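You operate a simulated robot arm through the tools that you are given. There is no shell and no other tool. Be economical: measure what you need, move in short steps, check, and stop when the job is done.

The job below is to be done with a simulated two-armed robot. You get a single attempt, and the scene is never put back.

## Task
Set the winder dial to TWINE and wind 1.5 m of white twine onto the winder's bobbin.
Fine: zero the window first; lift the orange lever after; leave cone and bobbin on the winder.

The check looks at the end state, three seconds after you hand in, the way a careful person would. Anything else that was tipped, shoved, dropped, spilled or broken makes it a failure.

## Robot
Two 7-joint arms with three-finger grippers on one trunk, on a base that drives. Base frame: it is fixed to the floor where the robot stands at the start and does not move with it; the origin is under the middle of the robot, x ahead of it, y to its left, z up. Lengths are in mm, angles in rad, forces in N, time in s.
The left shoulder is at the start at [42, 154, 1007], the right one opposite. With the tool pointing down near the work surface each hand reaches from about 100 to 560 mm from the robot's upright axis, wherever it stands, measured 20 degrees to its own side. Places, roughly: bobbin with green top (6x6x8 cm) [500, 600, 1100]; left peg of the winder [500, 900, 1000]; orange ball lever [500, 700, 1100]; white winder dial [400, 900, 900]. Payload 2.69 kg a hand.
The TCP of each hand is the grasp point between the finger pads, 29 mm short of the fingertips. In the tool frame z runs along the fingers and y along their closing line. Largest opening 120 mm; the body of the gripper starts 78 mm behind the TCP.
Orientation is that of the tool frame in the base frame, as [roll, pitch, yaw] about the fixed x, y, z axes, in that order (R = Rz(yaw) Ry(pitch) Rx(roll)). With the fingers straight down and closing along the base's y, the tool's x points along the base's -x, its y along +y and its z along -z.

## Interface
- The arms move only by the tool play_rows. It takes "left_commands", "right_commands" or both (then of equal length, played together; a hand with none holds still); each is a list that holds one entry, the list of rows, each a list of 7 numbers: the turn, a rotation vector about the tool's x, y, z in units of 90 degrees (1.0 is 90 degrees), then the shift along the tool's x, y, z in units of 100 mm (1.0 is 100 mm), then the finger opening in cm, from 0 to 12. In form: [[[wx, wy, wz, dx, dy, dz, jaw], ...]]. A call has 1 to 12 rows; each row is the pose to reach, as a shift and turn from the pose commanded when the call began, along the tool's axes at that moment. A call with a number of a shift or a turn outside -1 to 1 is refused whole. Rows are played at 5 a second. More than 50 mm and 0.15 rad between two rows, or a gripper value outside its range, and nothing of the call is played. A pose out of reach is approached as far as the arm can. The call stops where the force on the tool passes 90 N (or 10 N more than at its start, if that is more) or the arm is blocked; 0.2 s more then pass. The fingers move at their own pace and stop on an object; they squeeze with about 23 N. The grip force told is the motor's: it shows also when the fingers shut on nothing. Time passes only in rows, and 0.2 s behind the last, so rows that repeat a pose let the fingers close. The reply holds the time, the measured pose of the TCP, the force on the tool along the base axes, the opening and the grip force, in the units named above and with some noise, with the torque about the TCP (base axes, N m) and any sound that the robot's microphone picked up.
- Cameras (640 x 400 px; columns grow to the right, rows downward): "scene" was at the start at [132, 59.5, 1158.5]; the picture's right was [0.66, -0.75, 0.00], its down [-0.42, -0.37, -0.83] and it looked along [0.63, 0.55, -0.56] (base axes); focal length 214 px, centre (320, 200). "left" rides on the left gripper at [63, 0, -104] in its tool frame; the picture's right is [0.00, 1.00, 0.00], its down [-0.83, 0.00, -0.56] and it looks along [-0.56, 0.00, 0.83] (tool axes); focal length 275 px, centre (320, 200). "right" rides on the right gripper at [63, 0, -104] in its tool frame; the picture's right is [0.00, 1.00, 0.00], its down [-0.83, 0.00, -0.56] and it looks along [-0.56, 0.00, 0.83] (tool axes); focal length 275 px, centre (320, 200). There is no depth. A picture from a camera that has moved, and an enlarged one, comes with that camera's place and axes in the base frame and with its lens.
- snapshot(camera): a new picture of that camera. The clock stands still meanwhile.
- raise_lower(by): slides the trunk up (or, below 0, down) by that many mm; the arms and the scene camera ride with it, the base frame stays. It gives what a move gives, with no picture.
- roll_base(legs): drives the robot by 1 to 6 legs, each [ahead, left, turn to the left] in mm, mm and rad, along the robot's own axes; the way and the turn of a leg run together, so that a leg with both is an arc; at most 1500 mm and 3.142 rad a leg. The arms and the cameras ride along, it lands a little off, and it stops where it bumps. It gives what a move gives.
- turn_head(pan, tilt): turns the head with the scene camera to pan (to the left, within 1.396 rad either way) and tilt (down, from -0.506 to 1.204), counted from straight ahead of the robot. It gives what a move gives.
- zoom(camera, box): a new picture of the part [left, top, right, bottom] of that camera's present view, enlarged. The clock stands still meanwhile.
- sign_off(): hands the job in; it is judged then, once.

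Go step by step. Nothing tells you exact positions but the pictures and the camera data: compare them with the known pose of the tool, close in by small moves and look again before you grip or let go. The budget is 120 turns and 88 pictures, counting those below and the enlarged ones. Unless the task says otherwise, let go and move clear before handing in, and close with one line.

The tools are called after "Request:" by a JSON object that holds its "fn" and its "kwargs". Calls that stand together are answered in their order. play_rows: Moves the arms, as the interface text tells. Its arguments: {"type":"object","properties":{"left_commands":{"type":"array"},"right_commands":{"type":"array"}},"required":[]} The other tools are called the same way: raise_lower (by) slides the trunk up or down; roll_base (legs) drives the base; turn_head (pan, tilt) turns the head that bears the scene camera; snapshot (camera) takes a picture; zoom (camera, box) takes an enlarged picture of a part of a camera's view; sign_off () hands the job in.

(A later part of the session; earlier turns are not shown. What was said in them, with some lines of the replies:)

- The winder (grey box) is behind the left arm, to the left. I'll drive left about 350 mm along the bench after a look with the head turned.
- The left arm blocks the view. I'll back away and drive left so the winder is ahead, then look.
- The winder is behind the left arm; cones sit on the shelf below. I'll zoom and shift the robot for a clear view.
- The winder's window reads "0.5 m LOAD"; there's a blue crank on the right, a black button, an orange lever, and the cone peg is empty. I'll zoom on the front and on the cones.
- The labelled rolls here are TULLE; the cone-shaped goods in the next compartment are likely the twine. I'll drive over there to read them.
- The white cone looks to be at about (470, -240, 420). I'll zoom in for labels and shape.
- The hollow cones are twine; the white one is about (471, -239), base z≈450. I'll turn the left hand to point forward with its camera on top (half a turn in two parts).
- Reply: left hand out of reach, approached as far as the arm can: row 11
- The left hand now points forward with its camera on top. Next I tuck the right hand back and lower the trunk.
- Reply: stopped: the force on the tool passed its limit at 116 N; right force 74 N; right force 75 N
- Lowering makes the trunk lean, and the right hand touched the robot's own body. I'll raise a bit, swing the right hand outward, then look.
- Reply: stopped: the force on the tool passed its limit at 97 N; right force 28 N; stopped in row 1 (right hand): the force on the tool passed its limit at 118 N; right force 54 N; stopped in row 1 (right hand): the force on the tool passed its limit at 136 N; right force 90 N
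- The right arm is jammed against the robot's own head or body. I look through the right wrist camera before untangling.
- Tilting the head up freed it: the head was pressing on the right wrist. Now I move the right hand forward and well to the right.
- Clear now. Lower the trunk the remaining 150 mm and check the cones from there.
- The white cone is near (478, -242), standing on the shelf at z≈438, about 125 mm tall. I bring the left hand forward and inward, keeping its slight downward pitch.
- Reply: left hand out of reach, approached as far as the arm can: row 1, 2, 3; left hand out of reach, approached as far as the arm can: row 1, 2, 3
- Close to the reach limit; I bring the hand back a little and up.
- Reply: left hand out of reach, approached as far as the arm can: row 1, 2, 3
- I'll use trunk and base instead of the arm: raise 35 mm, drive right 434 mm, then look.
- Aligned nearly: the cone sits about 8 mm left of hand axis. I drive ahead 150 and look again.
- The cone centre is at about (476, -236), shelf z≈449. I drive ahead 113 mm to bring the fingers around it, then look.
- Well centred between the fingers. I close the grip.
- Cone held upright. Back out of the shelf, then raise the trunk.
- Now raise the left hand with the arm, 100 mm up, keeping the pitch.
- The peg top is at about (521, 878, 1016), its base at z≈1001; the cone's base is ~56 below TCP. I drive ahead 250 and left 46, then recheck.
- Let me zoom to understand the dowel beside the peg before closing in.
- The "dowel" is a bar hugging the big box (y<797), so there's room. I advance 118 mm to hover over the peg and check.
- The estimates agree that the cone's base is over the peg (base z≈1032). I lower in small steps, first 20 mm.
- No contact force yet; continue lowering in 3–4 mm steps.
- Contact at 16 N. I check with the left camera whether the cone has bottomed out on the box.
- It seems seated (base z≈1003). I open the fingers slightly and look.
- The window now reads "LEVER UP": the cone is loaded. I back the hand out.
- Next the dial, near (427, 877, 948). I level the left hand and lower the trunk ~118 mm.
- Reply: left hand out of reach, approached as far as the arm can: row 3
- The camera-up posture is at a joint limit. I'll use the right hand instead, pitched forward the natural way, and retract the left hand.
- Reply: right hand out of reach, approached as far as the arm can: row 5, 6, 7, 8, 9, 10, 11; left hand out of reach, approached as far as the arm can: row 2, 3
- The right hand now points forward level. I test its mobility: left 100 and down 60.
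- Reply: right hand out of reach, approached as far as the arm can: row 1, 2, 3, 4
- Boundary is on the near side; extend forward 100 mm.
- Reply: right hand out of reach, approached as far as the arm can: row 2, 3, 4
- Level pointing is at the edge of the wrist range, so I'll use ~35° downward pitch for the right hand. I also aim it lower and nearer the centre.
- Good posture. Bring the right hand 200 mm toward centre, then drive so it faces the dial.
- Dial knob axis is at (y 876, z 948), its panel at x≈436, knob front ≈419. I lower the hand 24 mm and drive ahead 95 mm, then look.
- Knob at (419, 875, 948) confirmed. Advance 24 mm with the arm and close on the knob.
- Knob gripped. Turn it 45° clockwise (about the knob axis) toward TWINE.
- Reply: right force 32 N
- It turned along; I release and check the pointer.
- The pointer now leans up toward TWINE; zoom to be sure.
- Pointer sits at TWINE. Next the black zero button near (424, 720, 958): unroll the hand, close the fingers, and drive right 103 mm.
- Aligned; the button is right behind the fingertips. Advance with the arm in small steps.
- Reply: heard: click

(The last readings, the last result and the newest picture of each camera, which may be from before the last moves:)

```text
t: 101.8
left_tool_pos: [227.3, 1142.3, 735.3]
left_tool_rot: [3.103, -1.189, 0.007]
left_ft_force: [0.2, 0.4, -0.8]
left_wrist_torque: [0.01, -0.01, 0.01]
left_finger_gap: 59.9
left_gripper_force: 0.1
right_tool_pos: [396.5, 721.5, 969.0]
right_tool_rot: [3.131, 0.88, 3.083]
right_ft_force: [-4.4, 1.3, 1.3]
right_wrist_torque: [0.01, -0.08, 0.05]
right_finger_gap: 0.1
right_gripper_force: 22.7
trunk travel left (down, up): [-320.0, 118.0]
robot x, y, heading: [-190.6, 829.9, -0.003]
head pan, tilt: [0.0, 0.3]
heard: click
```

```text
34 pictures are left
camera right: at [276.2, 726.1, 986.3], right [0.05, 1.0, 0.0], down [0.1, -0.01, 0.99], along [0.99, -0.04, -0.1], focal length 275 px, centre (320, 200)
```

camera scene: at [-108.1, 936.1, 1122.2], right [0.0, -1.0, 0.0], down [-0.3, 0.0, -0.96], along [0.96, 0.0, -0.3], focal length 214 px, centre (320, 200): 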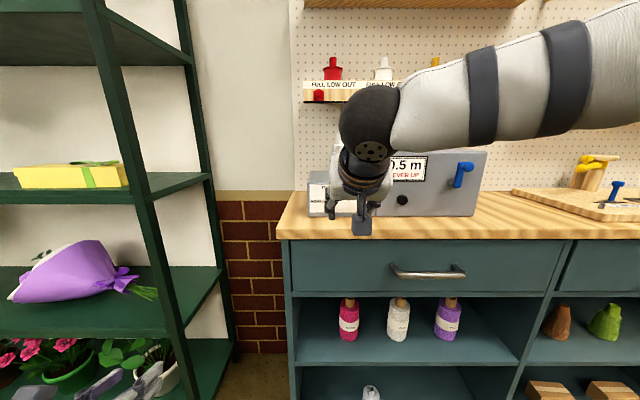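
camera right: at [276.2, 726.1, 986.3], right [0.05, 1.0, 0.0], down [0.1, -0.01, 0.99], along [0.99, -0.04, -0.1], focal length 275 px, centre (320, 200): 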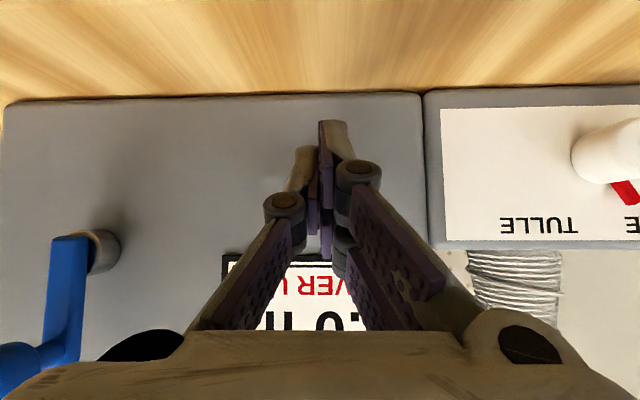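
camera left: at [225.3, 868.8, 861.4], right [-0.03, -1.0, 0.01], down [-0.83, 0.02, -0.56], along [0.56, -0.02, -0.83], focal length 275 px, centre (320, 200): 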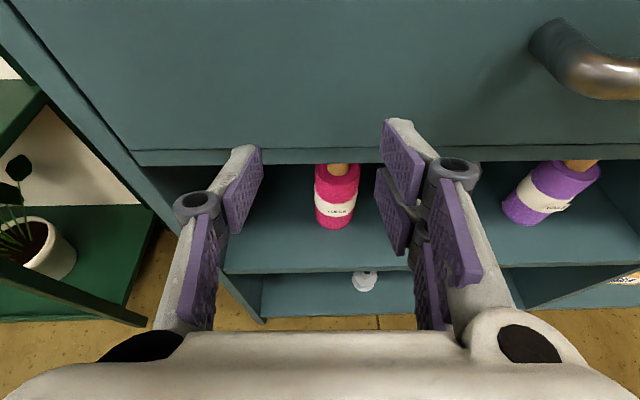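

Click heard. I back off, raise the trunk, and look at the window and lever.

Request:
{"fn": "roll_base", "kwargs": {"legs": [[-120, 0, 0]]}}

Request:
{"fn": "raise_lower", "kwargs": {"by": 118}}

Request:
{"fn": "play_rows", "kwargs": {"right_commands": [[[0, 0, 0, -0.2, 0, -0.16, 4], [0, 0, 0, -0.4, 0, -0.32, 5], [0, 0, 0, -0.55, 0, -0.455, 5]]]}}

Request:
{"fn": "snapshot", "kwargs": {"camera": "right"}}

Request:
{"fn": "snapshot", "kwargs": {"camera": "scene"}}

```text
t: 103.0
left_tool_pos: [108.3, 1143.1, 735.0]
left_tool_rot: [3.102, -1.188, 0.005]
left_ft_force: [-0.1, 0.5, -1.0]
left_wrist_torque: [0.0, 0.02, 0.01]
left_finger_gap: 59.8
left_gripper_force: 0.1
right_tool_pos: [278.1, 720.8, 969.4]
right_tool_rot: [3.13, 0.879, 3.085]
right_ft_force: [-0.3, -0.1, 0.6]
right_wrist_torque: [-0.01, 0.0, -0.03]
right_finger_gap: 0.2
right_gripper_force: 22.7
trunk travel left (down, up): [-320.0, 118.0]
robot x, y, heading: [-311.8, 831.5, -0.002]
head pan, tilt: [0.0, 0.3]
```

```text
t: 104.5
left_tool_pos: [109.5, 1143.5, 851.8]
left_tool_rot: [3.101, -1.186, 0.009]
left_ft_force: [-0.8, -0.2, 0.0]
left_wrist_torque: [-0.01, -0.03, -0.01]
left_finger_gap: 59.8
left_gripper_force: 0.1
right_tool_pos: [279.9, 720.7, 1084.5]
right_tool_rot: [3.129, 0.878, 3.083]
right_ft_force: [0.9, 0.4, -1.1]
right_wrist_torque: [0.01, -0.03, 0.01]
right_finger_gap: 0.0
right_gripper_force: 22.8
trunk travel left (down, up): [-438.0, 0.0]
robot x, y, heading: [-312.0, 830.4, 0.006]
head pan, tilt: [0.0, 0.3]
```

```text
t: 105.3
left_tool_pos: [108.5, 1144.6, 852.9]
left_tool_rot: [3.103, -1.19, 0.008]
left_ft_force: [0.7, -0.5, 0.1]
left_wrist_torque: [0.02, 0.0, 0.0]
left_finger_gap: 60.1
left_gripper_force: 0.1
right_tool_pos: [278.3, 721.5, 1157.7]
right_tool_rot: [3.132, 0.88, 3.086]
right_ft_force: [0.8, 0.5, -0.9]
right_wrist_torque: [0.03, 0.03, -0.04]
right_finger_gap: 50.0
right_gripper_force: 0.0
trunk travel left (down, up): [-438.0, 0.0]
robot x, y, heading: [-312.2, 834.4, 0.0]
head pan, tilt: [0.0, 0.3]
```

```text
33 pictures are left
camera right: at [157.3, 725.6, 1175.4], right [0.04, 1.0, 0.0], down [0.1, -0.01, 0.99], along [0.99, -0.04, -0.1], focal length 275 px, centre (320, 200)
```

right: 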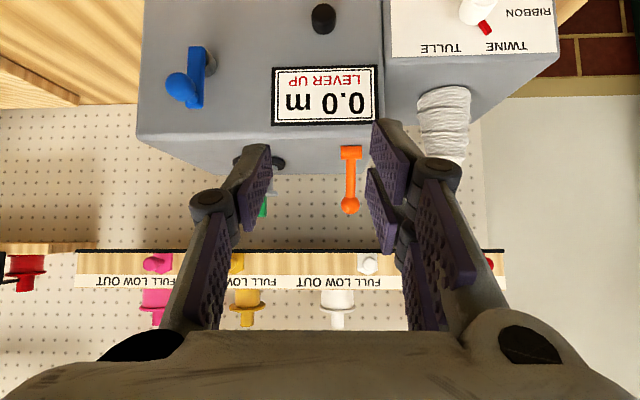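

```text
32 pictures are left
camera scene: at [-217.0, 833.2, 1256.2], right [0.0, -1.0, 0.0], down [-0.3, 0.0, -0.96], along [0.96, 0.0, -0.3], focal length 214 px, centre (320, 200)
```

scene: 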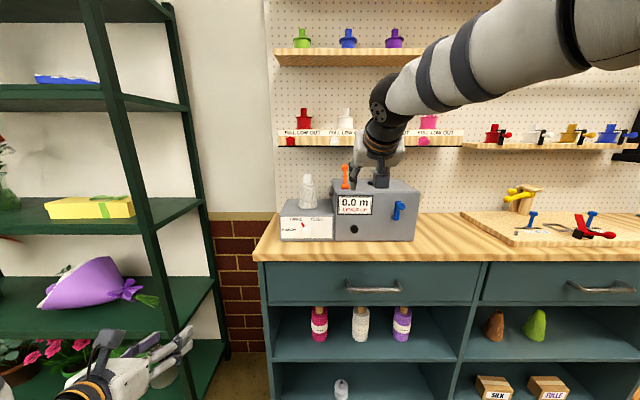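

Window shows 0.0 m. The lever ball is at (524, 753, 1145). Drive ahead 200 and left 31, then check.

Request:
{"fn": "roll_base", "kwargs": {"legs": [[205, 31, 0]]}}

Request:
{"fn": "snapshot", "kwargs": {"camera": "right"}}

```text
t: 107.0
left_tool_pos: [312.5, 1174.9, 852.1]
left_tool_rot: [3.101, -1.188, 0.008]
left_ft_force: [-0.4, -0.1, -0.2]
left_wrist_torque: [-0.03, 0.02, 0.03]
left_finger_gap: 60.3
left_gripper_force: 0.2
right_tool_pos: [482.4, 752.7, 1157.5]
right_tool_rot: [3.129, 0.879, 3.085]
right_ft_force: [0.2, 0.1, 0.9]
right_wrist_torque: [0.02, 0.0, 0.01]
right_finger_gap: 50.1
right_gripper_force: 0.0
trunk travel left (down, up): [-438.0, 0.0]
robot x, y, heading: [-105.4, 862.8, 0.001]
head pan, tilt: [0.0, 0.3]
```

```text
31 pictures are left
camera right: at [361.3, 757.0, 1174.9], right [0.04, 1.0, 0.0], down [0.1, -0.01, 0.99], along [0.99, -0.04, -0.1], focal length 275 px, centre (320, 200)
```

right: 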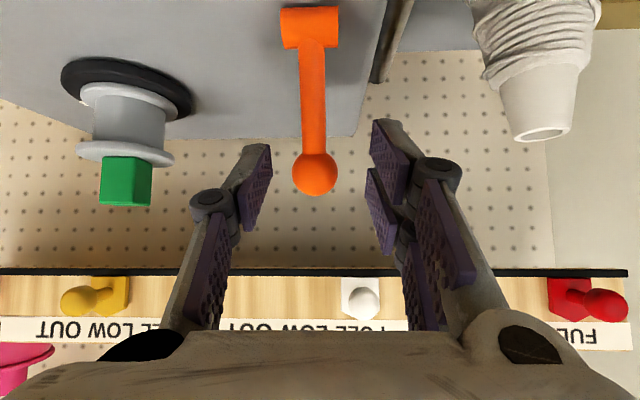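

Ball at about (522, 748, 1143). Move in 27 mm and grip it.

Request:
{"fn": "play_rows", "kwargs": {"right_commands": [[[0, 0, 0, -0.09, -0.01, 0.1, 5], [0, 0, 0, -0.173, -0.02, 0.207, 5], [0, 0, 0, -0.173, -0.02, 0.207, 3], [0, 0, 0, -0.173, -0.02, 0.207, 2], [0, 0, 0, -0.173, -0.02, 0.207, 1.8], [0, 0, 0, -0.173, -0.02, 0.207, 1.8]]]}}

Request:
{"fn": "snapshot", "kwargs": {"camera": "right"}}

```text
t: 108.3
left_tool_pos: [311.8, 1175.5, 853.2]
left_tool_rot: [3.1, -1.189, 0.008]
left_ft_force: [-0.3, 0.2, 0.2]
left_wrist_torque: [0.01, 0.0, 0.02]
left_finger_gap: 60.0
left_gripper_force: 0.0
right_tool_pos: [508.4, 748.2, 1157.9]
right_tool_rot: [3.129, 0.88, 3.085]
right_ft_force: [-0.1, -0.9, 0.9]
right_wrist_torque: [-0.02, 0.08, -0.03]
right_finger_gap: 21.0
right_gripper_force: 45.2
trunk travel left (down, up): [-438.0, 0.0]
robot x, y, heading: [-110.4, 863.3, 0.0]
head pan, tilt: [0.0, 0.3]
```

```text
30 pictures are left
camera right: at [387.5, 753.4, 1175.3], right [0.04, 1.0, 0.0], down [0.1, -0.01, 0.99], along [0.99, -0.04, -0.1], focal length 275 px, centre (320, 200)
```

right: 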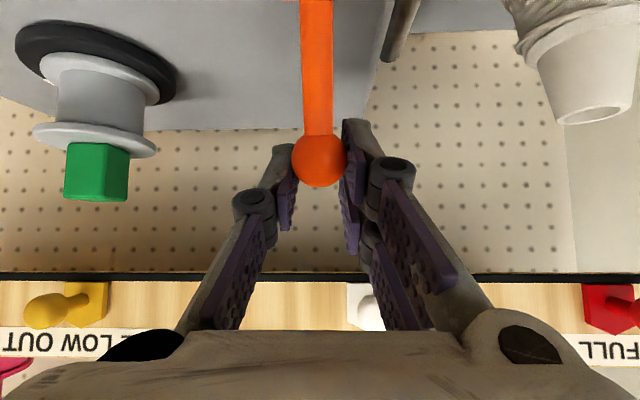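

Gripped. Test a small pull toward the robot (12 mm) to feel whether the lever swings that way.

Request:
{"fn": "play_rows", "kwargs": {"right_commands": [[[0, 0, 0, 0.026, -0.002, -0.03, 1.8], [0, 0, 0, 0.052, -0.004, -0.06, 1.8], [0, 0, 0, 0.084, -0.006, -0.086, 1.8]]]}}

```text
t: 109.2
left_tool_pos: [313.5, 1174.9, 853.1]
left_tool_rot: [3.102, -1.19, 0.01]
left_ft_force: [0.1, 0.8, 0.4]
left_wrist_torque: [0.0, 0.0, 0.03]
left_finger_gap: 60.2
left_gripper_force: 0.1
right_tool_pos: [499.3, 748.3, 1160.4]
right_tool_rot: [3.126, 0.887, 3.082]
right_ft_force: [23.5, -1.8, 18.9]
right_wrist_torque: [0.02, -1.24, 0.0]
right_finger_gap: 21.6
right_gripper_force: 44.9
trunk travel left (down, up): [-438.0, 0.0]
robot x, y, heading: [-107.4, 863.4, 0.005]
head pan, tilt: [0.0, 0.3]
```

Request:
{"fn": "snapshot", "kwargs": {"camera": "right"}}

```text
29 pictures are left
camera right: at [377.7, 753.2, 1177.1], right [0.04, 1.0, 0.01], down [0.09, -0.01, 1.0], along [0.99, -0.04, -0.09], focal length 275 px, centre (320, 200)
```

right: 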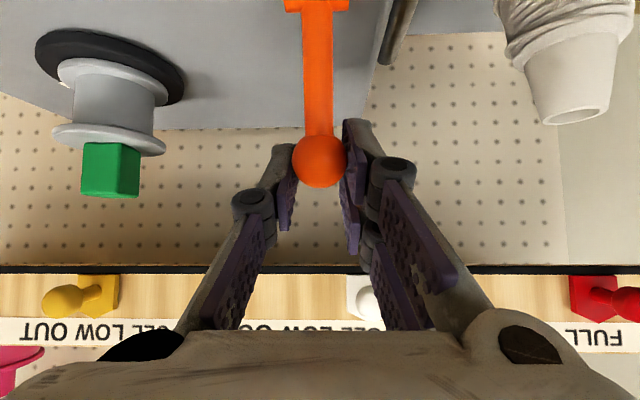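

The ball came along on an arc (lever had leaned back). Continue pulling along the arc.

Request:
{"fn": "play_rows", "kwargs": {"right_commands": [[[0, 0, 0, 0.061, -0.005, -0.073, 1.8], [0, 0, 0, 0.149, -0.012, -0.163, 1.8], [0, 0, 0, 0.209, -0.016, -0.204, 1.8], [0, 0, 0, 0.262, -0.02, -0.237, 1.8]]]}}

Request:
{"fn": "snapshot", "kwargs": {"camera": "right"}}

```text
t: 110.2
left_tool_pos: [311.4, 1174.1, 853.3]
left_tool_rot: [3.1, -1.188, 0.009]
left_ft_force: [0.4, -0.1, 0.0]
left_wrist_torque: [-0.02, -0.06, 0.03]
left_finger_gap: 60.1
left_gripper_force: 0.1
right_tool_pos: [462.0, 748.7, 1153.8]
right_tool_rot: [3.129, 0.884, 3.084]
right_ft_force: [14.7, -0.8, 18.1]
right_wrist_torque: [-0.15, -1.13, -0.01]
right_finger_gap: 21.7
right_gripper_force: 45.3
trunk travel left (down, up): [-438.0, 0.0]
robot x, y, heading: [-112.6, 862.1, -0.002]
head pan, tilt: [0.0, 0.3]
```

```text
28 pictures are left
camera right: at [341.3, 753.6, 1170.0], right [0.04, 1.0, 0.01], down [0.1, -0.01, 1.0], along [0.99, -0.04, -0.1], focal length 275 px, centre (320, 200)
```

right: 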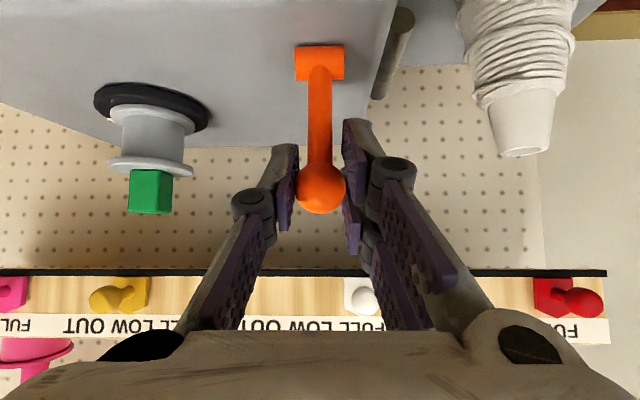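

The lever swings forward freely. Continue to about 60° forward.

Request:
{"fn": "play_rows", "kwargs": {"right_commands": [[[0, 0, 0, 0.08, -0.006, -0.034, 1.8], [0, 0, 0, 0.161, -0.012, -0.068, 1.8], [0, 0, 0, 0.296, -0.018, -0.105, 1.8], [0, 0, 0, 0.37, -0.02, -0.112, 1.8], [0, 0, 0, 0.445, -0.022, -0.118, 1.8], [0, 0, 0, 0.518, -0.024, -0.112, 1.8], [0, 0, 0, 0.591, -0.026, -0.106, 1.8]]]}}

Request:
{"fn": "snapshot", "kwargs": {"camera": "right"}}

```text
t: 111.8
left_tool_pos: [311.1, 1174.4, 853.8]
left_tool_rot: [3.102, -1.186, 0.009]
left_ft_force: [-0.2, 0.2, 0.6]
left_wrist_torque: [0.03, -0.02, -0.03]
left_finger_gap: 59.9
left_gripper_force: 0.1
right_tool_pos: [414.9, 748.0, 1112.3]
right_tool_rot: [3.131, 0.878, 3.083]
right_ft_force: [0.5, 0.5, 0.0]
right_wrist_torque: [-0.01, 0.03, -0.01]
right_finger_gap: 17.7
right_gripper_force: 0.0
trunk travel left (down, up): [-438.0, 0.0]
robot x, y, heading: [-108.7, 863.5, 0.002]
head pan, tilt: [0.0, 0.3]
```

```text
27 pictures are left
camera right: at [294.6, 753.2, 1129.8], right [0.05, 1.0, 0.0], down [0.1, -0.01, 0.99], along [0.99, -0.05, -0.1], focal length 275 px, centre (320, 200)
```

right: 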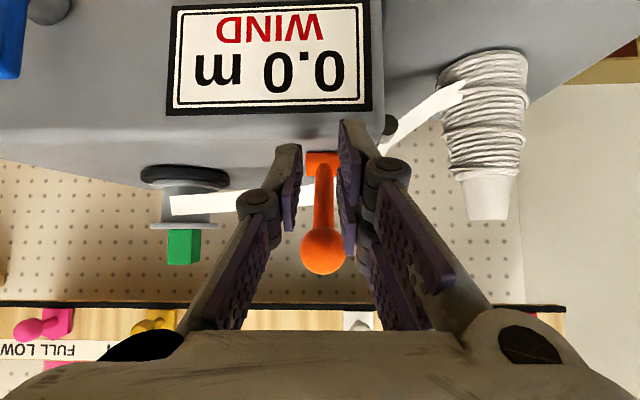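

The window now says WIND and the twine runs to the bobbin. Open, back off, and head for the crank.

Request:
{"fn": "play_rows", "kwargs": {"right_commands": [[[0, 0, 0, 0, 0, 0, 4], [0, 0, 0, 0, 0, 0, 5]]]}}

Request:
{"fn": "roll_base", "kwargs": {"legs": [[-130, 0, 0], [0, -157, 0]]}}

Request:
{"fn": "snapshot", "kwargs": {"camera": "right"}}

Request:
{"fn": "snapshot", "kwargs": {"camera": "scene"}}

```text
t: 112.3
left_tool_pos: [311.5, 1175.3, 853.3]
left_tool_rot: [3.101, -1.188, 0.01]
left_ft_force: [-0.4, 0.6, 0.4]
left_wrist_torque: [-0.01, 0.0, -0.03]
left_finger_gap: 60.2
left_gripper_force: 0.1
right_tool_pos: [415.3, 747.7, 1112.4]
right_tool_rot: [3.13, 0.879, 3.085]
right_ft_force: [-0.7, -0.3, 0.2]
right_wrist_torque: [0.0, 0.05, 0.0]
right_finger_gap: 50.2
right_gripper_force: 0.0
trunk travel left (down, up): [-438.0, 0.0]
robot x, y, heading: [-108.0, 865.1, 0.001]
head pan, tilt: [0.0, 0.3]
```

```text
t: 115.1
left_tool_pos: [181.5, 1018.4, 853.6]
left_tool_rot: [3.101, -1.188, 0.01]
left_ft_force: [0.3, 0.1, -0.3]
left_wrist_torque: [-0.01, -0.03, -0.01]
left_finger_gap: 60.3
left_gripper_force: 0.0
right_tool_pos: [285.2, 592.4, 1111.4]
right_tool_rot: [3.129, 0.88, 3.084]
right_ft_force: [-1.1, -0.5, 0.7]
right_wrist_torque: [0.01, 0.0, 0.0]
right_finger_gap: 50.1
right_gripper_force: 0.0
trunk travel left (down, up): [-438.0, 0.0]
robot x, y, heading: [-241.6, 709.5, 0.001]
head pan, tilt: [0.0, 0.3]
```

```text
26 pictures are left
camera right: at [165.1, 597.2, 1130.1], right [0.04, 1.0, 0.0], down [0.1, -0.01, 0.99], along [0.99, -0.04, -0.1], focal length 275 px, centre (320, 200)
```

right: 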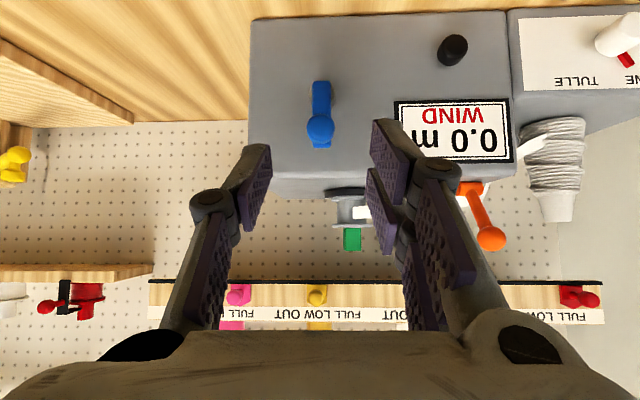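

```text
25 pictures are left
camera scene: at [-143.2, 708.0, 1256.1], right [0.0, -1.0, 0.0], down [-0.3, 0.0, -0.96], along [0.96, 0.0, -0.3], focal length 214 px, centre (320, 200)
```

scene: 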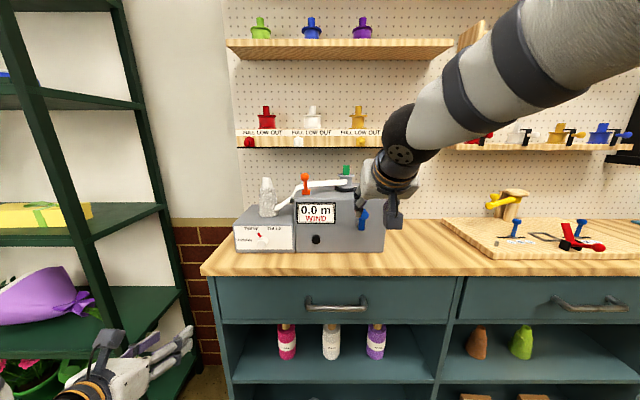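

The crank handle is about (392, 588, 1045), hub at z≈997. Zoom for the handle's length before gripping.

Request:
{"fn": "zoom", "kwargs": {"camera": "scene", "box": [290, 180, 402, 250]}}

Request:
{"fn": "zoom", "kwargs": {"camera": "right", "box": [270, 60, 382, 130]}}

```text
5.71 times, centred on (346, 215) of scene
camera zoom: at [-143.2, 708.0, 1256.1], right [0.0, -1.0, 0.0], down [-0.3, 0.0, -0.96], along [0.96, 0.0, -0.3], focal length 1226 px, centre (171, 114)
```

zoom: 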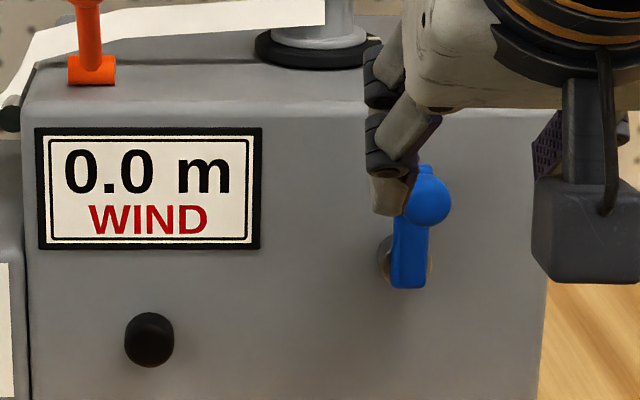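

```text
5.71 times, centred on (326, 95) of right
camera zoom: at [165.1, 597.2, 1130.1], right [0.04, 1.0, 0.0], down [0.1, -0.01, 0.99], along [0.99, -0.04, -0.1], focal length 1573 px, centre (286, 800)
```

zoom: 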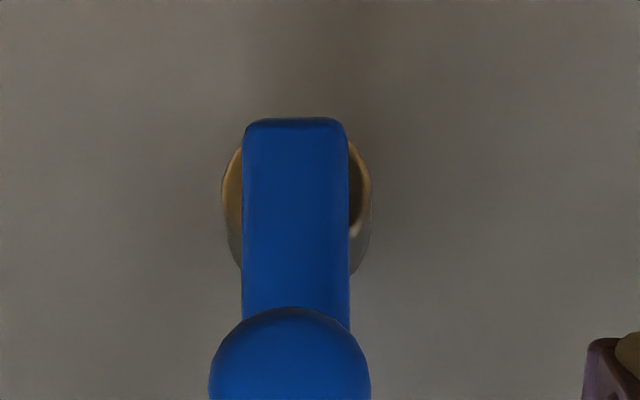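

Handle ball: centre (394, 588, 1045), Ø22; crank arm front at x≈415. Lower the trunk 90, set hand height, close in to 18 mm short, look.

Request:
{"fn": "raise_lower", "kwargs": {"by": -90}}

Request:
{"fn": "play_rows", "kwargs": {"right_commands": [[[0, 0, 0, -0.13, -0.02, -0.11, 5], [0, 0, 0, -0.253, -0.02, -0.212, 5]]]}}

Request:
{"fn": "roll_base", "kwargs": {"legs": [[75, -2, 0]]}}

Request:
{"fn": "snapshot", "kwargs": {"camera": "right"}}

```text
t: 116.3
left_tool_pos: [181.2, 1019.3, 762.0]
left_tool_rot: [3.103, -1.188, 0.009]
left_ft_force: [-0.2, 0.7, 0.2]
left_wrist_torque: [0.02, 0.04, 0.01]
left_finger_gap: 60.0
left_gripper_force: 0.1
right_tool_pos: [285.7, 592.1, 1023.8]
right_tool_rot: [3.13, 0.881, 3.084]
right_ft_force: [0.5, -0.2, -0.6]
right_wrist_torque: [-0.01, -0.01, 0.0]
right_finger_gap: 50.1
right_gripper_force: 0.0
trunk travel left (down, up): [-348.0, 90.0]
robot x, y, heading: [-238.5, 706.9, 0.002]
head pan, tilt: [0.0, 0.3]
```

```text
t: 116.9
left_tool_pos: [182.4, 1020.1, 763.2]
left_tool_rot: [3.102, -1.187, 0.009]
left_ft_force: [-0.2, 0.2, -0.7]
left_wrist_torque: [-0.03, -0.02, 0.06]
left_finger_gap: 59.9
left_gripper_force: 0.1
right_tool_pos: [286.1, 590.1, 1055.0]
right_tool_rot: [3.13, 0.877, 3.085]
right_ft_force: [0.0, 0.6, 0.4]
right_wrist_torque: [0.01, 0.01, 0.0]
right_finger_gap: 50.0
right_gripper_force: 0.1
trunk travel left (down, up): [-348.0, 90.0]
robot x, y, heading: [-239.1, 711.5, 0.001]
head pan, tilt: [0.0, 0.3]
```

```text
t: 118.0
left_tool_pos: [256.8, 1017.2, 762.8]
left_tool_rot: [3.1, -1.187, 0.011]
left_ft_force: [0.0, 0.4, -0.2]
left_wrist_torque: [-0.01, -0.01, -0.01]
left_finger_gap: 60.0
left_gripper_force: 0.0
right_tool_pos: [360.8, 588.0, 1053.6]
right_tool_rot: [3.129, 0.879, 3.086]
right_ft_force: [0.8, 0.4, -0.3]
right_wrist_torque: [-0.01, -0.02, 0.0]
right_finger_gap: 49.8
right_gripper_force: 0.0
trunk travel left (down, up): [-348.0, 90.0]
robot x, y, heading: [-161.4, 707.7, 0.005]
head pan, tilt: [0.0, 0.3]
```

```text
22 pictures are left
camera right: at [240.0, 593.4, 1072.1], right [0.04, 1.0, 0.0], down [0.1, -0.01, 0.99], along [0.99, -0.04, -0.1], focal length 275 px, centre (320, 200)
```

right: 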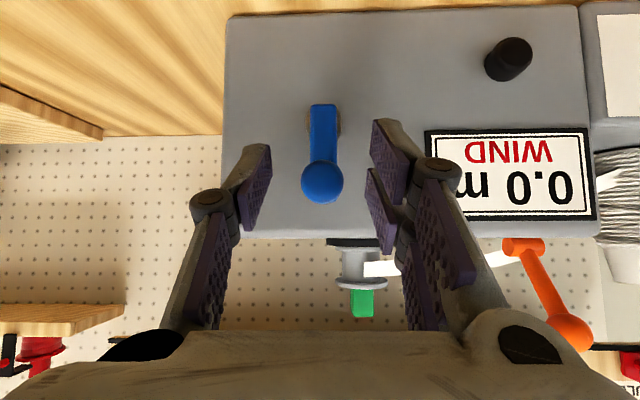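

Aligned. Advance 22 mm and grip the ball.

Request:
{"fn": "play_rows", "kwargs": {"right_commands": [[[0, 0, 0, -0.07, 0.007, 0.085, 5], [0, 0, 0, -0.141, 0.015, 0.169, 5], [0, 0, 0, -0.141, 0.015, 0.169, 3], [0, 0, 0, -0.141, 0.015, 0.169, 1.8], [0, 0, 0, -0.141, 0.015, 0.169, 1.8]]]}}

```text
t: 119.2
left_tool_pos: [256.6, 1017.6, 763.1]
left_tool_rot: [3.102, -1.188, 0.01]
left_ft_force: [-0.1, 0.2, 0.5]
left_wrist_torque: [0.02, -0.01, 0.0]
left_finger_gap: 60.0
left_gripper_force: 0.0
right_tool_pos: [382.0, 589.6, 1054.9]
right_tool_rot: [3.131, 0.88, 3.086]
right_ft_force: [0.7, -2.2, -0.3]
right_wrist_torque: [0.05, 0.01, 0.64]
right_finger_gap: 23.1
right_gripper_force: 45.1
trunk travel left (down, up): [-348.0, 90.0]
robot x, y, heading: [-160.9, 703.9, -0.005]
head pan, tilt: [0.0, 0.3]
```

Gripped. Crank a quarter turn clockwise and watch the window.

Request:
{"fn": "play_rows", "kwargs": {"right_commands": [[[0, 0, 0, 0.022, -0.184, 0.031, 1.8], [0, 0, 0, 0.096, -0.339, 0.105, 1.8], [0, 0, 0, 0.212, -0.443, 0.208, 1.8], [0, 0, 0, 0.352, -0.48, 0.328, 1.8]]]}}

Request:
{"fn": "snapshot", "kwargs": {"camera": "right"}}

```text
t: 120.2
left_tool_pos: [253.3, 1017.7, 764.2]
left_tool_rot: [3.099, -1.19, 0.011]
left_ft_force: [-0.8, -0.9, 0.4]
left_wrist_torque: [-0.01, 0.0, 0.0]
left_finger_gap: 60.0
left_gripper_force: 0.0
right_tool_pos: [379.0, 543.1, 1007.8]
right_tool_rot: [3.129, 0.881, 3.09]
right_ft_force: [-15.7, 2.8, 22.8]
right_wrist_torque: [1.04, -0.29, 0.92]
right_finger_gap: 22.8
right_gripper_force: 45.4
trunk travel left (down, up): [-348.0, 90.0]
robot x, y, heading: [-164.5, 703.5, -0.001]
head pan, tilt: [0.0, 0.3]
```

```text
21 pictures are left
camera right: at [257.7, 547.0, 1025.3], right [0.04, 1.0, 0.0], down [0.1, -0.01, 0.99], along [0.99, -0.04, -0.1], focal length 275 px, centre (320, 200)
```

right: 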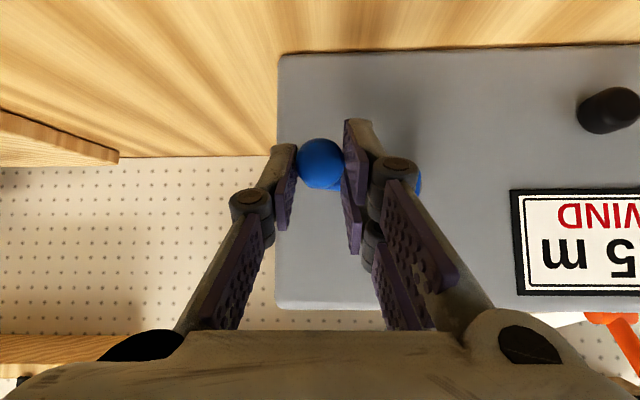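

The window's already moving (".5 m"). I zoom to read it precisely.

Request:
{"fn": "zoom", "kwargs": {"camera": "scene", "box": [260, 170, 420, 270]}}

```text
4.00 times, centred on (340, 220) of scene
camera zoom: at [3.5, 707.3, 1153.7], right [0.0, -1.0, 0.0], down [-0.29, 0.0, -0.96], along [0.96, 0.0, -0.29], focal length 858 px, centre (240, 120)
```

zoom: 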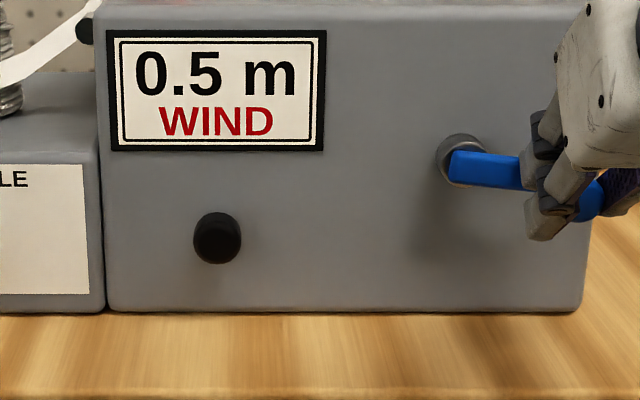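

0.5 m for a quarter turn. Continue another quarter, slightly easing back from the crank arm.

Request:
{"fn": "play_rows", "kwargs": {"right_commands": [[[0, 0, 0, 0.155, 0.037, 0.101, 1.8], [0, 0, 0, 0.278, 0.141, 0.196, 1.8], [0, 0, 0, 0.363, 0.296, 0.256, 1.8], [0, 0, 0, 0.398, 0.48, 0.273, 1.8]]]}}

Request:
{"fn": "zoom", "kwargs": {"camera": "scene", "box": [260, 170, 420, 270]}}

```text
t: 121.2
left_tool_pos: [256.7, 1017.9, 761.8]
left_tool_rot: [3.1, -1.187, 0.012]
left_ft_force: [-0.6, 0.5, 0.0]
left_wrist_torque: [-0.03, 0.04, -0.01]
left_finger_gap: 60.2
left_gripper_force: 0.2
right_tool_pos: [381.1, 591.3, 956.3]
right_tool_rot: [3.133, 0.873, 3.089]
right_ft_force: [1.1, 1.2, -6.7]
right_wrist_torque: [-0.09, -0.09, 0.2]
right_finger_gap: 23.8
right_gripper_force: 22.8
trunk travel left (down, up): [-348.0, 90.0]
robot x, y, heading: [-165.7, 704.7, 0.002]
head pan, tilt: [0.0, 0.3]
```

```text
4.00 times, centred on (340, 220) of scene
camera zoom: at [8.4, 707.4, 1152.7], right [0.0, -1.0, 0.0], down [-0.3, 0.0, -0.96], along [0.96, 0.0, -0.3], focal length 858 px, centre (240, 120)
```

zoom: 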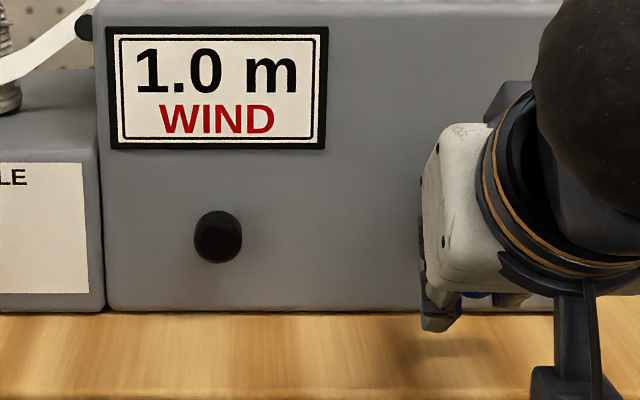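

1.0 m. Last quarter turn.

Request:
{"fn": "play_rows", "kwargs": {"right_commands": [[[0, 0, 0, -0.022, 0.184, -0.032, 1.8], [0, 0, 0, -0.096, 0.339, -0.105, 1.8], [0, 0, 0, -0.212, 0.443, -0.208, 1.8], [0, 0, 0, -0.352, 0.48, -0.328, 1.8]]]}}

Request:
{"fn": "snapshot", "kwargs": {"camera": "right"}}

Request:
{"fn": "zoom", "kwargs": {"camera": "scene", "box": [260, 170, 420, 270]}}

```text
t: 122.2
left_tool_pos: [255.3, 1015.9, 762.9]
left_tool_rot: [3.104, -1.187, 0.008]
left_ft_force: [0.5, 0.7, -0.1]
left_wrist_torque: [-0.01, 0.01, 0.02]
left_finger_gap: 59.9
left_gripper_force: 0.1
right_tool_pos: [382.0, 635.4, 1009.2]
right_tool_rot: [3.127, 0.884, 3.083]
right_ft_force: [2.5, -11.3, -1.0]
right_wrist_torque: [-0.16, -0.79, 0.12]
right_finger_gap: 22.7
right_gripper_force: 44.8
trunk travel left (down, up): [-348.0, 90.0]
robot x, y, heading: [-169.4, 706.2, 0.002]
head pan, tilt: [0.0, 0.3]
```

```text
18 pictures are left
camera right: at [260.5, 640.5, 1025.9], right [0.04, 1.0, 0.0], down [0.1, -0.01, 1.0], along [0.99, -0.04, -0.1], focal length 275 px, centre (320, 200)
```

right: 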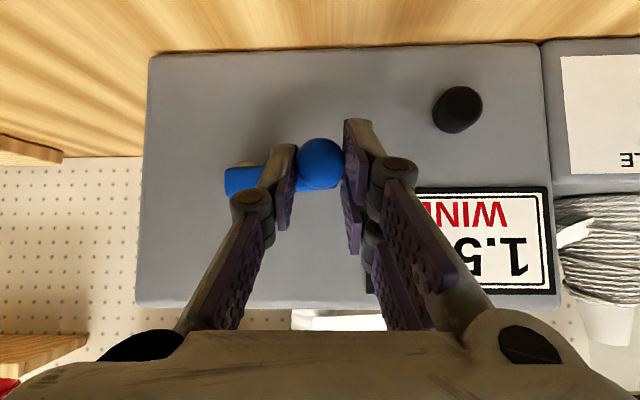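

```text
4.00 times, centred on (340, 220) of scene
camera zoom: at [7.9, 705.2, 1153.2], right [0.0, -1.0, 0.0], down [-0.3, 0.0, -0.96], along [0.96, 0.0, -0.3], focal length 858 px, centre (240, 120)
```

zoom: 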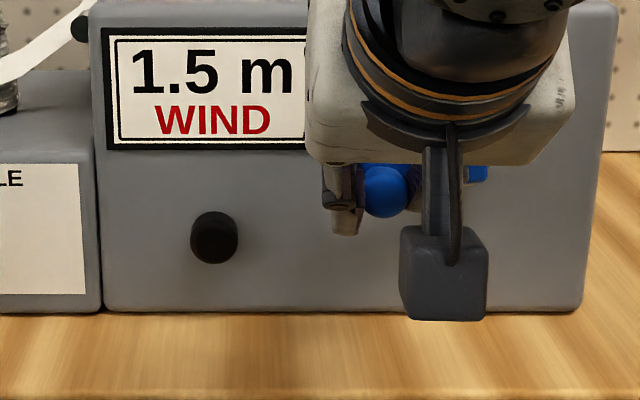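

Window reads 1.5 m. Release and back straight off.

Request:
{"fn": "play_rows", "kwargs": {"right_commands": [[[0, 0, 0, 0, 0, 0, 2.8], [0, 0, 0, 0, 0, 0, 4], [0, 0, 0, 0, 0, 0, 4]]]}}

Request:
{"fn": "roll_base", "kwargs": {"legs": [[-120, 0, 0]]}}

Request:
{"fn": "snapshot", "kwargs": {"camera": "right"}}

```text
t: 123.0
left_tool_pos: [256.7, 1016.6, 761.9]
left_tool_rot: [3.101, -1.186, 0.012]
left_ft_force: [0.5, -0.2, -0.4]
left_wrist_torque: [-0.01, 0.01, 0.02]
left_finger_gap: 59.9
left_gripper_force: 0.1
right_tool_pos: [380.5, 637.5, 1007.5]
right_tool_rot: [3.129, 0.881, 3.087]
right_ft_force: [-0.4, -0.9, -0.1]
right_wrist_torque: [-0.03, -0.02, 0.04]
right_finger_gap: 40.0
right_gripper_force: 0.1
trunk travel left (down, up): [-348.0, 90.0]
robot x, y, heading: [-163.9, 706.8, -0.002]
head pan, tilt: [0.0, 0.3]
```

```text
t: 124.2
left_tool_pos: [136.3, 1019.7, 763.4]
left_tool_rot: [3.103, -1.188, 0.01]
left_ft_force: [-0.5, -0.6, 0.9]
left_wrist_torque: [0.0, 0.02, -0.03]
left_finger_gap: 60.2
left_gripper_force: 0.1
right_tool_pos: [260.0, 637.2, 1007.7]
right_tool_rot: [3.129, 0.879, 3.088]
right_ft_force: [0.2, -1.4, 1.7]
right_wrist_torque: [0.01, -0.01, -0.02]
right_finger_gap: 40.1
right_gripper_force: 0.0
trunk travel left (down, up): [-348.0, 90.0]
robot x, y, heading: [-284.8, 704.2, 0.0]
head pan, tilt: [0.0, 0.3]
```

```text
16 pictures are left
camera right: at [139.5, 642.4, 1024.9], right [0.04, 1.0, 0.0], down [0.1, -0.01, 0.99], along [0.99, -0.04, -0.1], focal length 275 px, centre (320, 200)
```

right: 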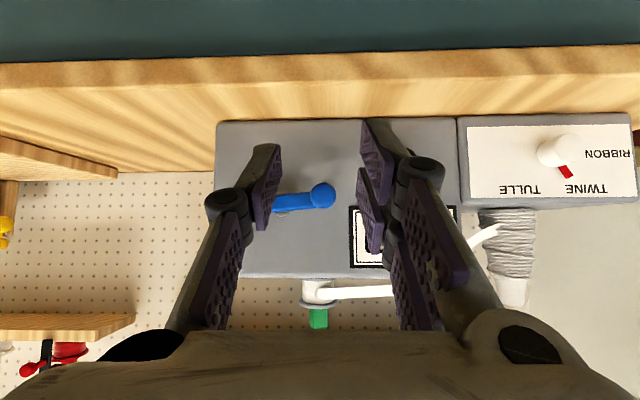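

Now the lever: its ball is at about (434, 748, 1140), leaning forward. Raise, open to 5 cm, and approach.

Request:
{"fn": "raise_lower", "kwargs": {"by": 90}}

Request:
{"fn": "play_rows", "kwargs": {"right_commands": [[[0, 0, 0, -0.2, 0, -0.16, 5], [0, 0, 0, -0.4, 0, -0.333, 5]]]}}

Request:
{"fn": "roll_base", "kwargs": {"legs": [[0, 112, 0], [125, 0, 0]]}}

Request:
{"fn": "snapshot", "kwargs": {"camera": "right"}}

```text
t: 125.5
left_tool_pos: [135.9, 1018.0, 850.6]
left_tool_rot: [3.1, -1.185, 0.012]
left_ft_force: [-0.8, -0.3, 0.1]
left_wrist_torque: [0.03, -0.01, -0.02]
left_finger_gap: 60.1
left_gripper_force: 0.0
right_tool_pos: [261.3, 639.5, 1096.1]
right_tool_rot: [3.132, 0.877, 3.087]
right_ft_force: [-0.8, 0.9, -0.8]
right_wrist_torque: [-0.07, -0.01, -0.01]
right_finger_gap: 40.0
right_gripper_force: 0.0
trunk travel left (down, up): [-438.0, 0.0]
robot x, y, heading: [-284.3, 702.5, 0.004]
head pan, tilt: [0.0, 0.3]
```

```text
t: 126.0
left_tool_pos: [137.1, 1018.9, 852.1]
left_tool_rot: [3.101, -1.189, 0.011]
left_ft_force: [0.0, 0.1, 0.1]
left_wrist_torque: [0.01, -0.01, 0.01]
left_finger_gap: 59.9
left_gripper_force: 0.1
right_tool_pos: [259.5, 637.7, 1151.5]
right_tool_rot: [3.129, 0.879, 3.087]
right_ft_force: [0.6, 0.6, 0.5]
right_wrist_torque: [0.0, 0.02, 0.0]
right_finger_gap: 50.1
right_gripper_force: 0.0
trunk travel left (down, up): [-438.0, 0.0]
robot x, y, heading: [-284.9, 706.4, 0.003]
head pan, tilt: [0.0, 0.3]
```

```text
t: 128.4
left_tool_pos: [260.4, 1131.0, 852.4]
left_tool_rot: [3.101, -1.187, 0.013]
left_ft_force: [-0.3, -0.1, -0.5]
left_wrist_torque: [0.01, -0.01, 0.0]
left_finger_gap: 60.0
left_gripper_force: 0.1
right_tool_pos: [384.2, 752.2, 1149.4]
right_tool_rot: [3.13, 0.881, 3.089]
right_ft_force: [0.4, 0.4, 0.1]
right_wrist_torque: [0.02, 0.02, 0.0]
right_finger_gap: 50.3
right_gripper_force: 0.0
trunk travel left (down, up): [-438.0, 0.0]
robot x, y, heading: [-162.7, 821.2, 0.003]
head pan, tilt: [0.0, 0.3]
```

```text
15 pictures are left
camera right: at [264.0, 756.0, 1167.5], right [0.04, 1.0, 0.0], down [0.1, -0.01, 0.99], along [0.99, -0.04, -0.1], focal length 275 px, centre (320, 200)
```

right: 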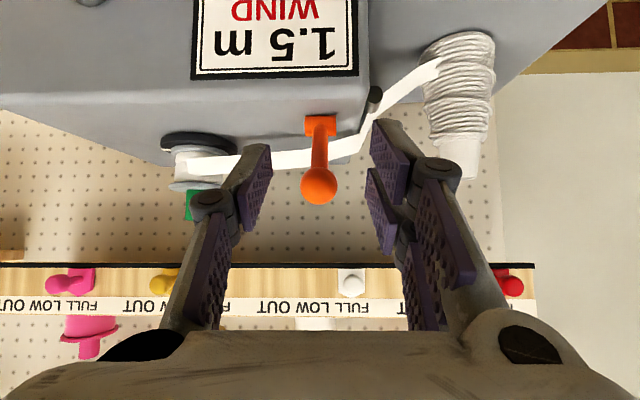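

Ball centred in view. Advance 39 mm and grip it.

Request:
{"fn": "play_rows", "kwargs": {"right_commands": [[[0, 0, 0, -0.125, -0.004, 0.15, 5], [0, 0, 0, -0.25, -0.008, 0.3, 5], [0, 0, 0, -0.25, -0.008, 0.3, 3], [0, 0, 0, -0.25, -0.008, 0.3, 1.8], [0, 0, 0, -0.25, -0.008, 0.3, 1.8]]]}}

Request:
{"fn": "snapshot", "kwargs": {"camera": "right"}}

```text
t: 129.6
left_tool_pos: [258.5, 1131.8, 851.8]
left_tool_rot: [3.102, -1.188, 0.011]
left_ft_force: [-0.8, 0.0, 0.4]
left_wrist_torque: [0.0, -0.02, 0.02]
left_finger_gap: 59.9
left_gripper_force: 0.1
right_tool_pos: [423.1, 748.1, 1151.9]
right_tool_rot: [3.129, 0.88, 3.086]
right_ft_force: [-0.6, -1.3, -0.7]
right_wrist_torque: [-0.06, 0.04, 0.01]
right_finger_gap: 22.2
right_gripper_force: 44.6
trunk travel left (down, up): [-438.0, 0.0]
robot x, y, heading: [-162.8, 819.2, 0.003]
head pan, tilt: [0.0, 0.3]
```

```text
14 pictures are left
camera right: at [302.0, 753.5, 1168.0], right [0.04, 1.0, 0.0], down [0.1, -0.01, 0.99], along [0.99, -0.04, -0.1], focal length 275 px, centre (320, 200)
```

right: 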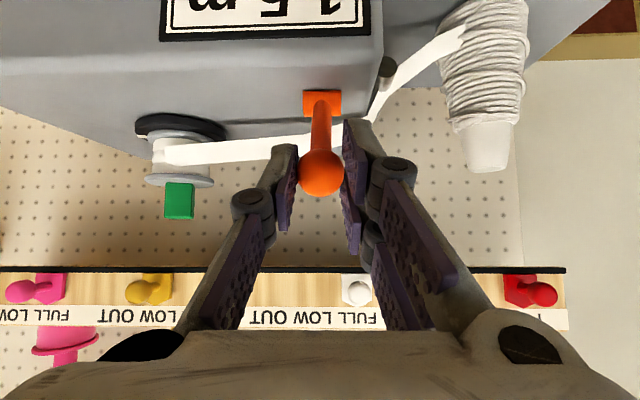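

Gripped. Swing the lever back up along its arc.

Request:
{"fn": "play_rows", "kwargs": {"right_commands": [[[0, 0, 0, -0.141, 0.008, 0.065, 1.8], [0, 0, 0, -0.268, 0.017, 0.154, 1.8], [0, 0, 0, -0.374, 0.025, 0.261, 1.8], [0, 0, 0, -0.46, 0.034, 0.384, 1.8], [0, 0, 0, -0.526, 0.043, 0.525, 1.8], [0, 0, 0, -0.553, 0.05, 0.646, 1.8]]]}}

Request:
{"fn": "snapshot", "kwargs": {"camera": "right"}}

```text
t: 131.0
left_tool_pos: [258.9, 1131.8, 854.3]
left_tool_rot: [3.102, -1.189, 0.012]
left_ft_force: [0.0, -0.8, -0.3]
left_wrist_torque: [-0.02, 0.01, 0.0]
left_finger_gap: 60.4
left_gripper_force: 0.0
right_tool_pos: [504.1, 747.2, 1151.7]
right_tool_rot: [3.131, 0.883, 3.088]
right_ft_force: [-0.4, -3.4, 5.2]
right_wrist_torque: [-0.07, 0.1, 0.08]
right_finger_gap: 22.1
right_gripper_force: 31.4
right hand out of reach, approached as far as the arm can: row 6
trunk travel left (down, up): [-438.0, 0.0]
robot x, y, heading: [-163.0, 814.7, 0.005]
head pan, tilt: [0.0, 0.3]
```

```text
13 pictures are left
camera right: at [383.7, 752.8, 1168.8], right [0.04, 1.0, 0.0], down [0.1, -0.01, 1.0], along [0.99, -0.04, -0.1], focal length 275 px, centre (320, 200)
```

right: 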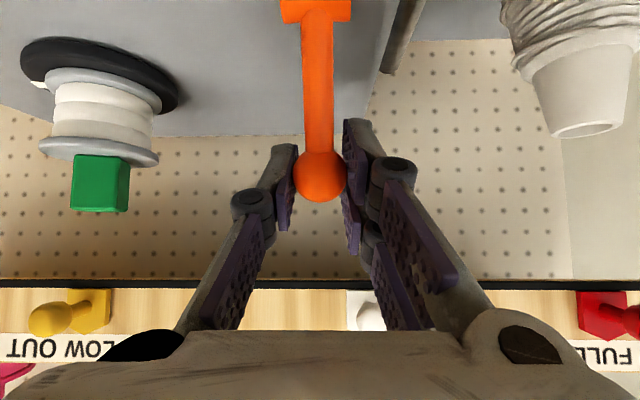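

The twine strand is gone and the bobbin is wound. Release, back off and inspect.

Request:
{"fn": "play_rows", "kwargs": {"right_commands": [[[0, 0, 0, 0, 0, 0, 3], [0, 0, 0, 0, 0, 0, 5], [0, 0, 0, 0, 0, 0, 5]]]}}

Request:
{"fn": "roll_base", "kwargs": {"legs": [[-250, 0, 0]]}}

Request:
{"fn": "snapshot", "kwargs": {"camera": "right"}}

Request:
{"fn": "snapshot", "kwargs": {"camera": "scene"}}

```text
t: 131.8
left_tool_pos: [258.0, 1132.1, 852.0]
left_tool_rot: [3.102, -1.186, 0.012]
left_ft_force: [-0.6, -0.7, -0.2]
left_wrist_torque: [-0.03, 0.0, -0.03]
left_finger_gap: 59.9
left_gripper_force: 0.0
right_tool_pos: [504.7, 748.8, 1150.6]
right_tool_rot: [3.13, 0.881, 3.088]
right_ft_force: [-0.1, -0.8, 0.3]
right_wrist_torque: [-0.03, 0.02, 0.01]
right_finger_gap: 50.1
right_gripper_force: 0.1
trunk travel left (down, up): [-438.0, 0.0]
robot x, y, heading: [-161.3, 821.4, 0.006]
head pan, tilt: [0.0, 0.3]
```

```text
t: 133.7
left_tool_pos: [9.6, 1131.2, 854.2]
left_tool_rot: [3.101, -1.19, 0.012]
left_ft_force: [-0.8, 0.5, -1.3]
left_wrist_torque: [-0.01, -0.01, 0.04]
left_finger_gap: 60.1
left_gripper_force: 0.1
right_tool_pos: [254.7, 748.0, 1150.9]
right_tool_rot: [3.129, 0.88, 3.088]
right_ft_force: [0.3, -0.5, 0.5]
right_wrist_torque: [0.0, 0.0, 0.03]
right_finger_gap: 49.8
right_gripper_force: 0.1
trunk travel left (down, up): [-438.0, 0.0]
robot x, y, heading: [-412.8, 818.7, 0.005]
head pan, tilt: [0.0, 0.3]
```

```text
12 pictures are left
camera right: at [134.1, 752.2, 1167.5], right [0.04, 1.0, 0.0], down [0.1, -0.01, 0.99], along [0.99, -0.04, -0.1], focal length 275 px, centre (320, 200)
```

right: 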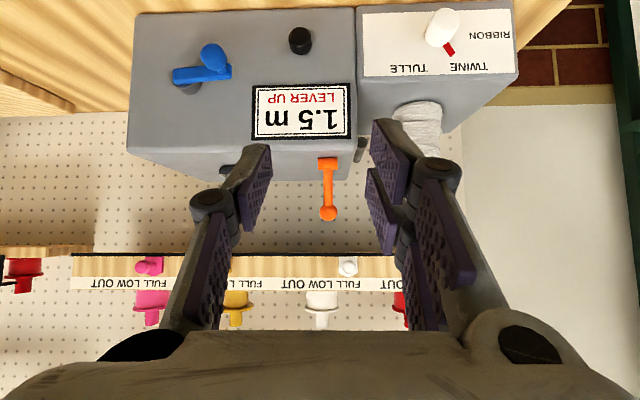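

```text
11 pictures are left
camera scene: at [-315.0, 819.2, 1256.2], right [0.0, -1.0, 0.0], down [-0.3, 0.0, -0.96], along [0.96, 0.0, -0.3], focal length 214 px, centre (320, 200)
```

scene: 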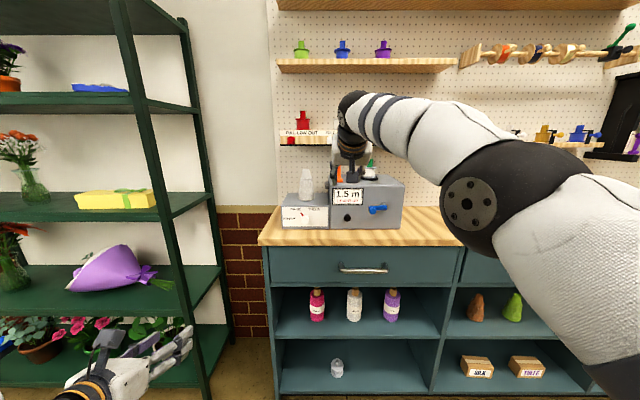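

Window reads 1.5 m / LEVER UP, crank stayed put. One last zoom on the dial, cone and bobbin.

Request:
{"fn": "zoom", "kwargs": {"camera": "scene", "box": [270, 140, 414, 230]}}

```text
4.44 times, centred on (342, 185) of scene
camera zoom: at [-315.0, 819.2, 1256.2], right [0.0, -1.0, 0.0], down [-0.3, 0.0, -0.96], along [0.96, 0.0, -0.3], focal length 953 px, centre (222, 267)
```

zoom: 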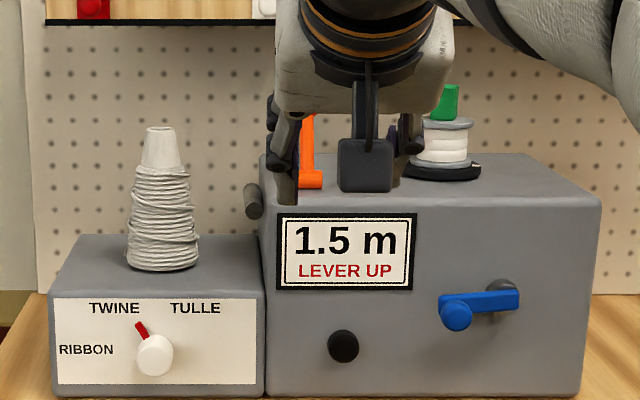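

Everything checks out: the dial points to TWINE, the window reads 1.5 m, the lever is up, and the cone and wound bobbin are on the winder. Handing in.

Request:
{"fn": "sign_off", "kwargs": {}}

```text
The job is handed in.
```

I set the dial to TWINE, zeroed the window and wound 1.5 m of white twine onto the bobbin. I then lifted the orange lever and left the cone and bobbin on the winder.
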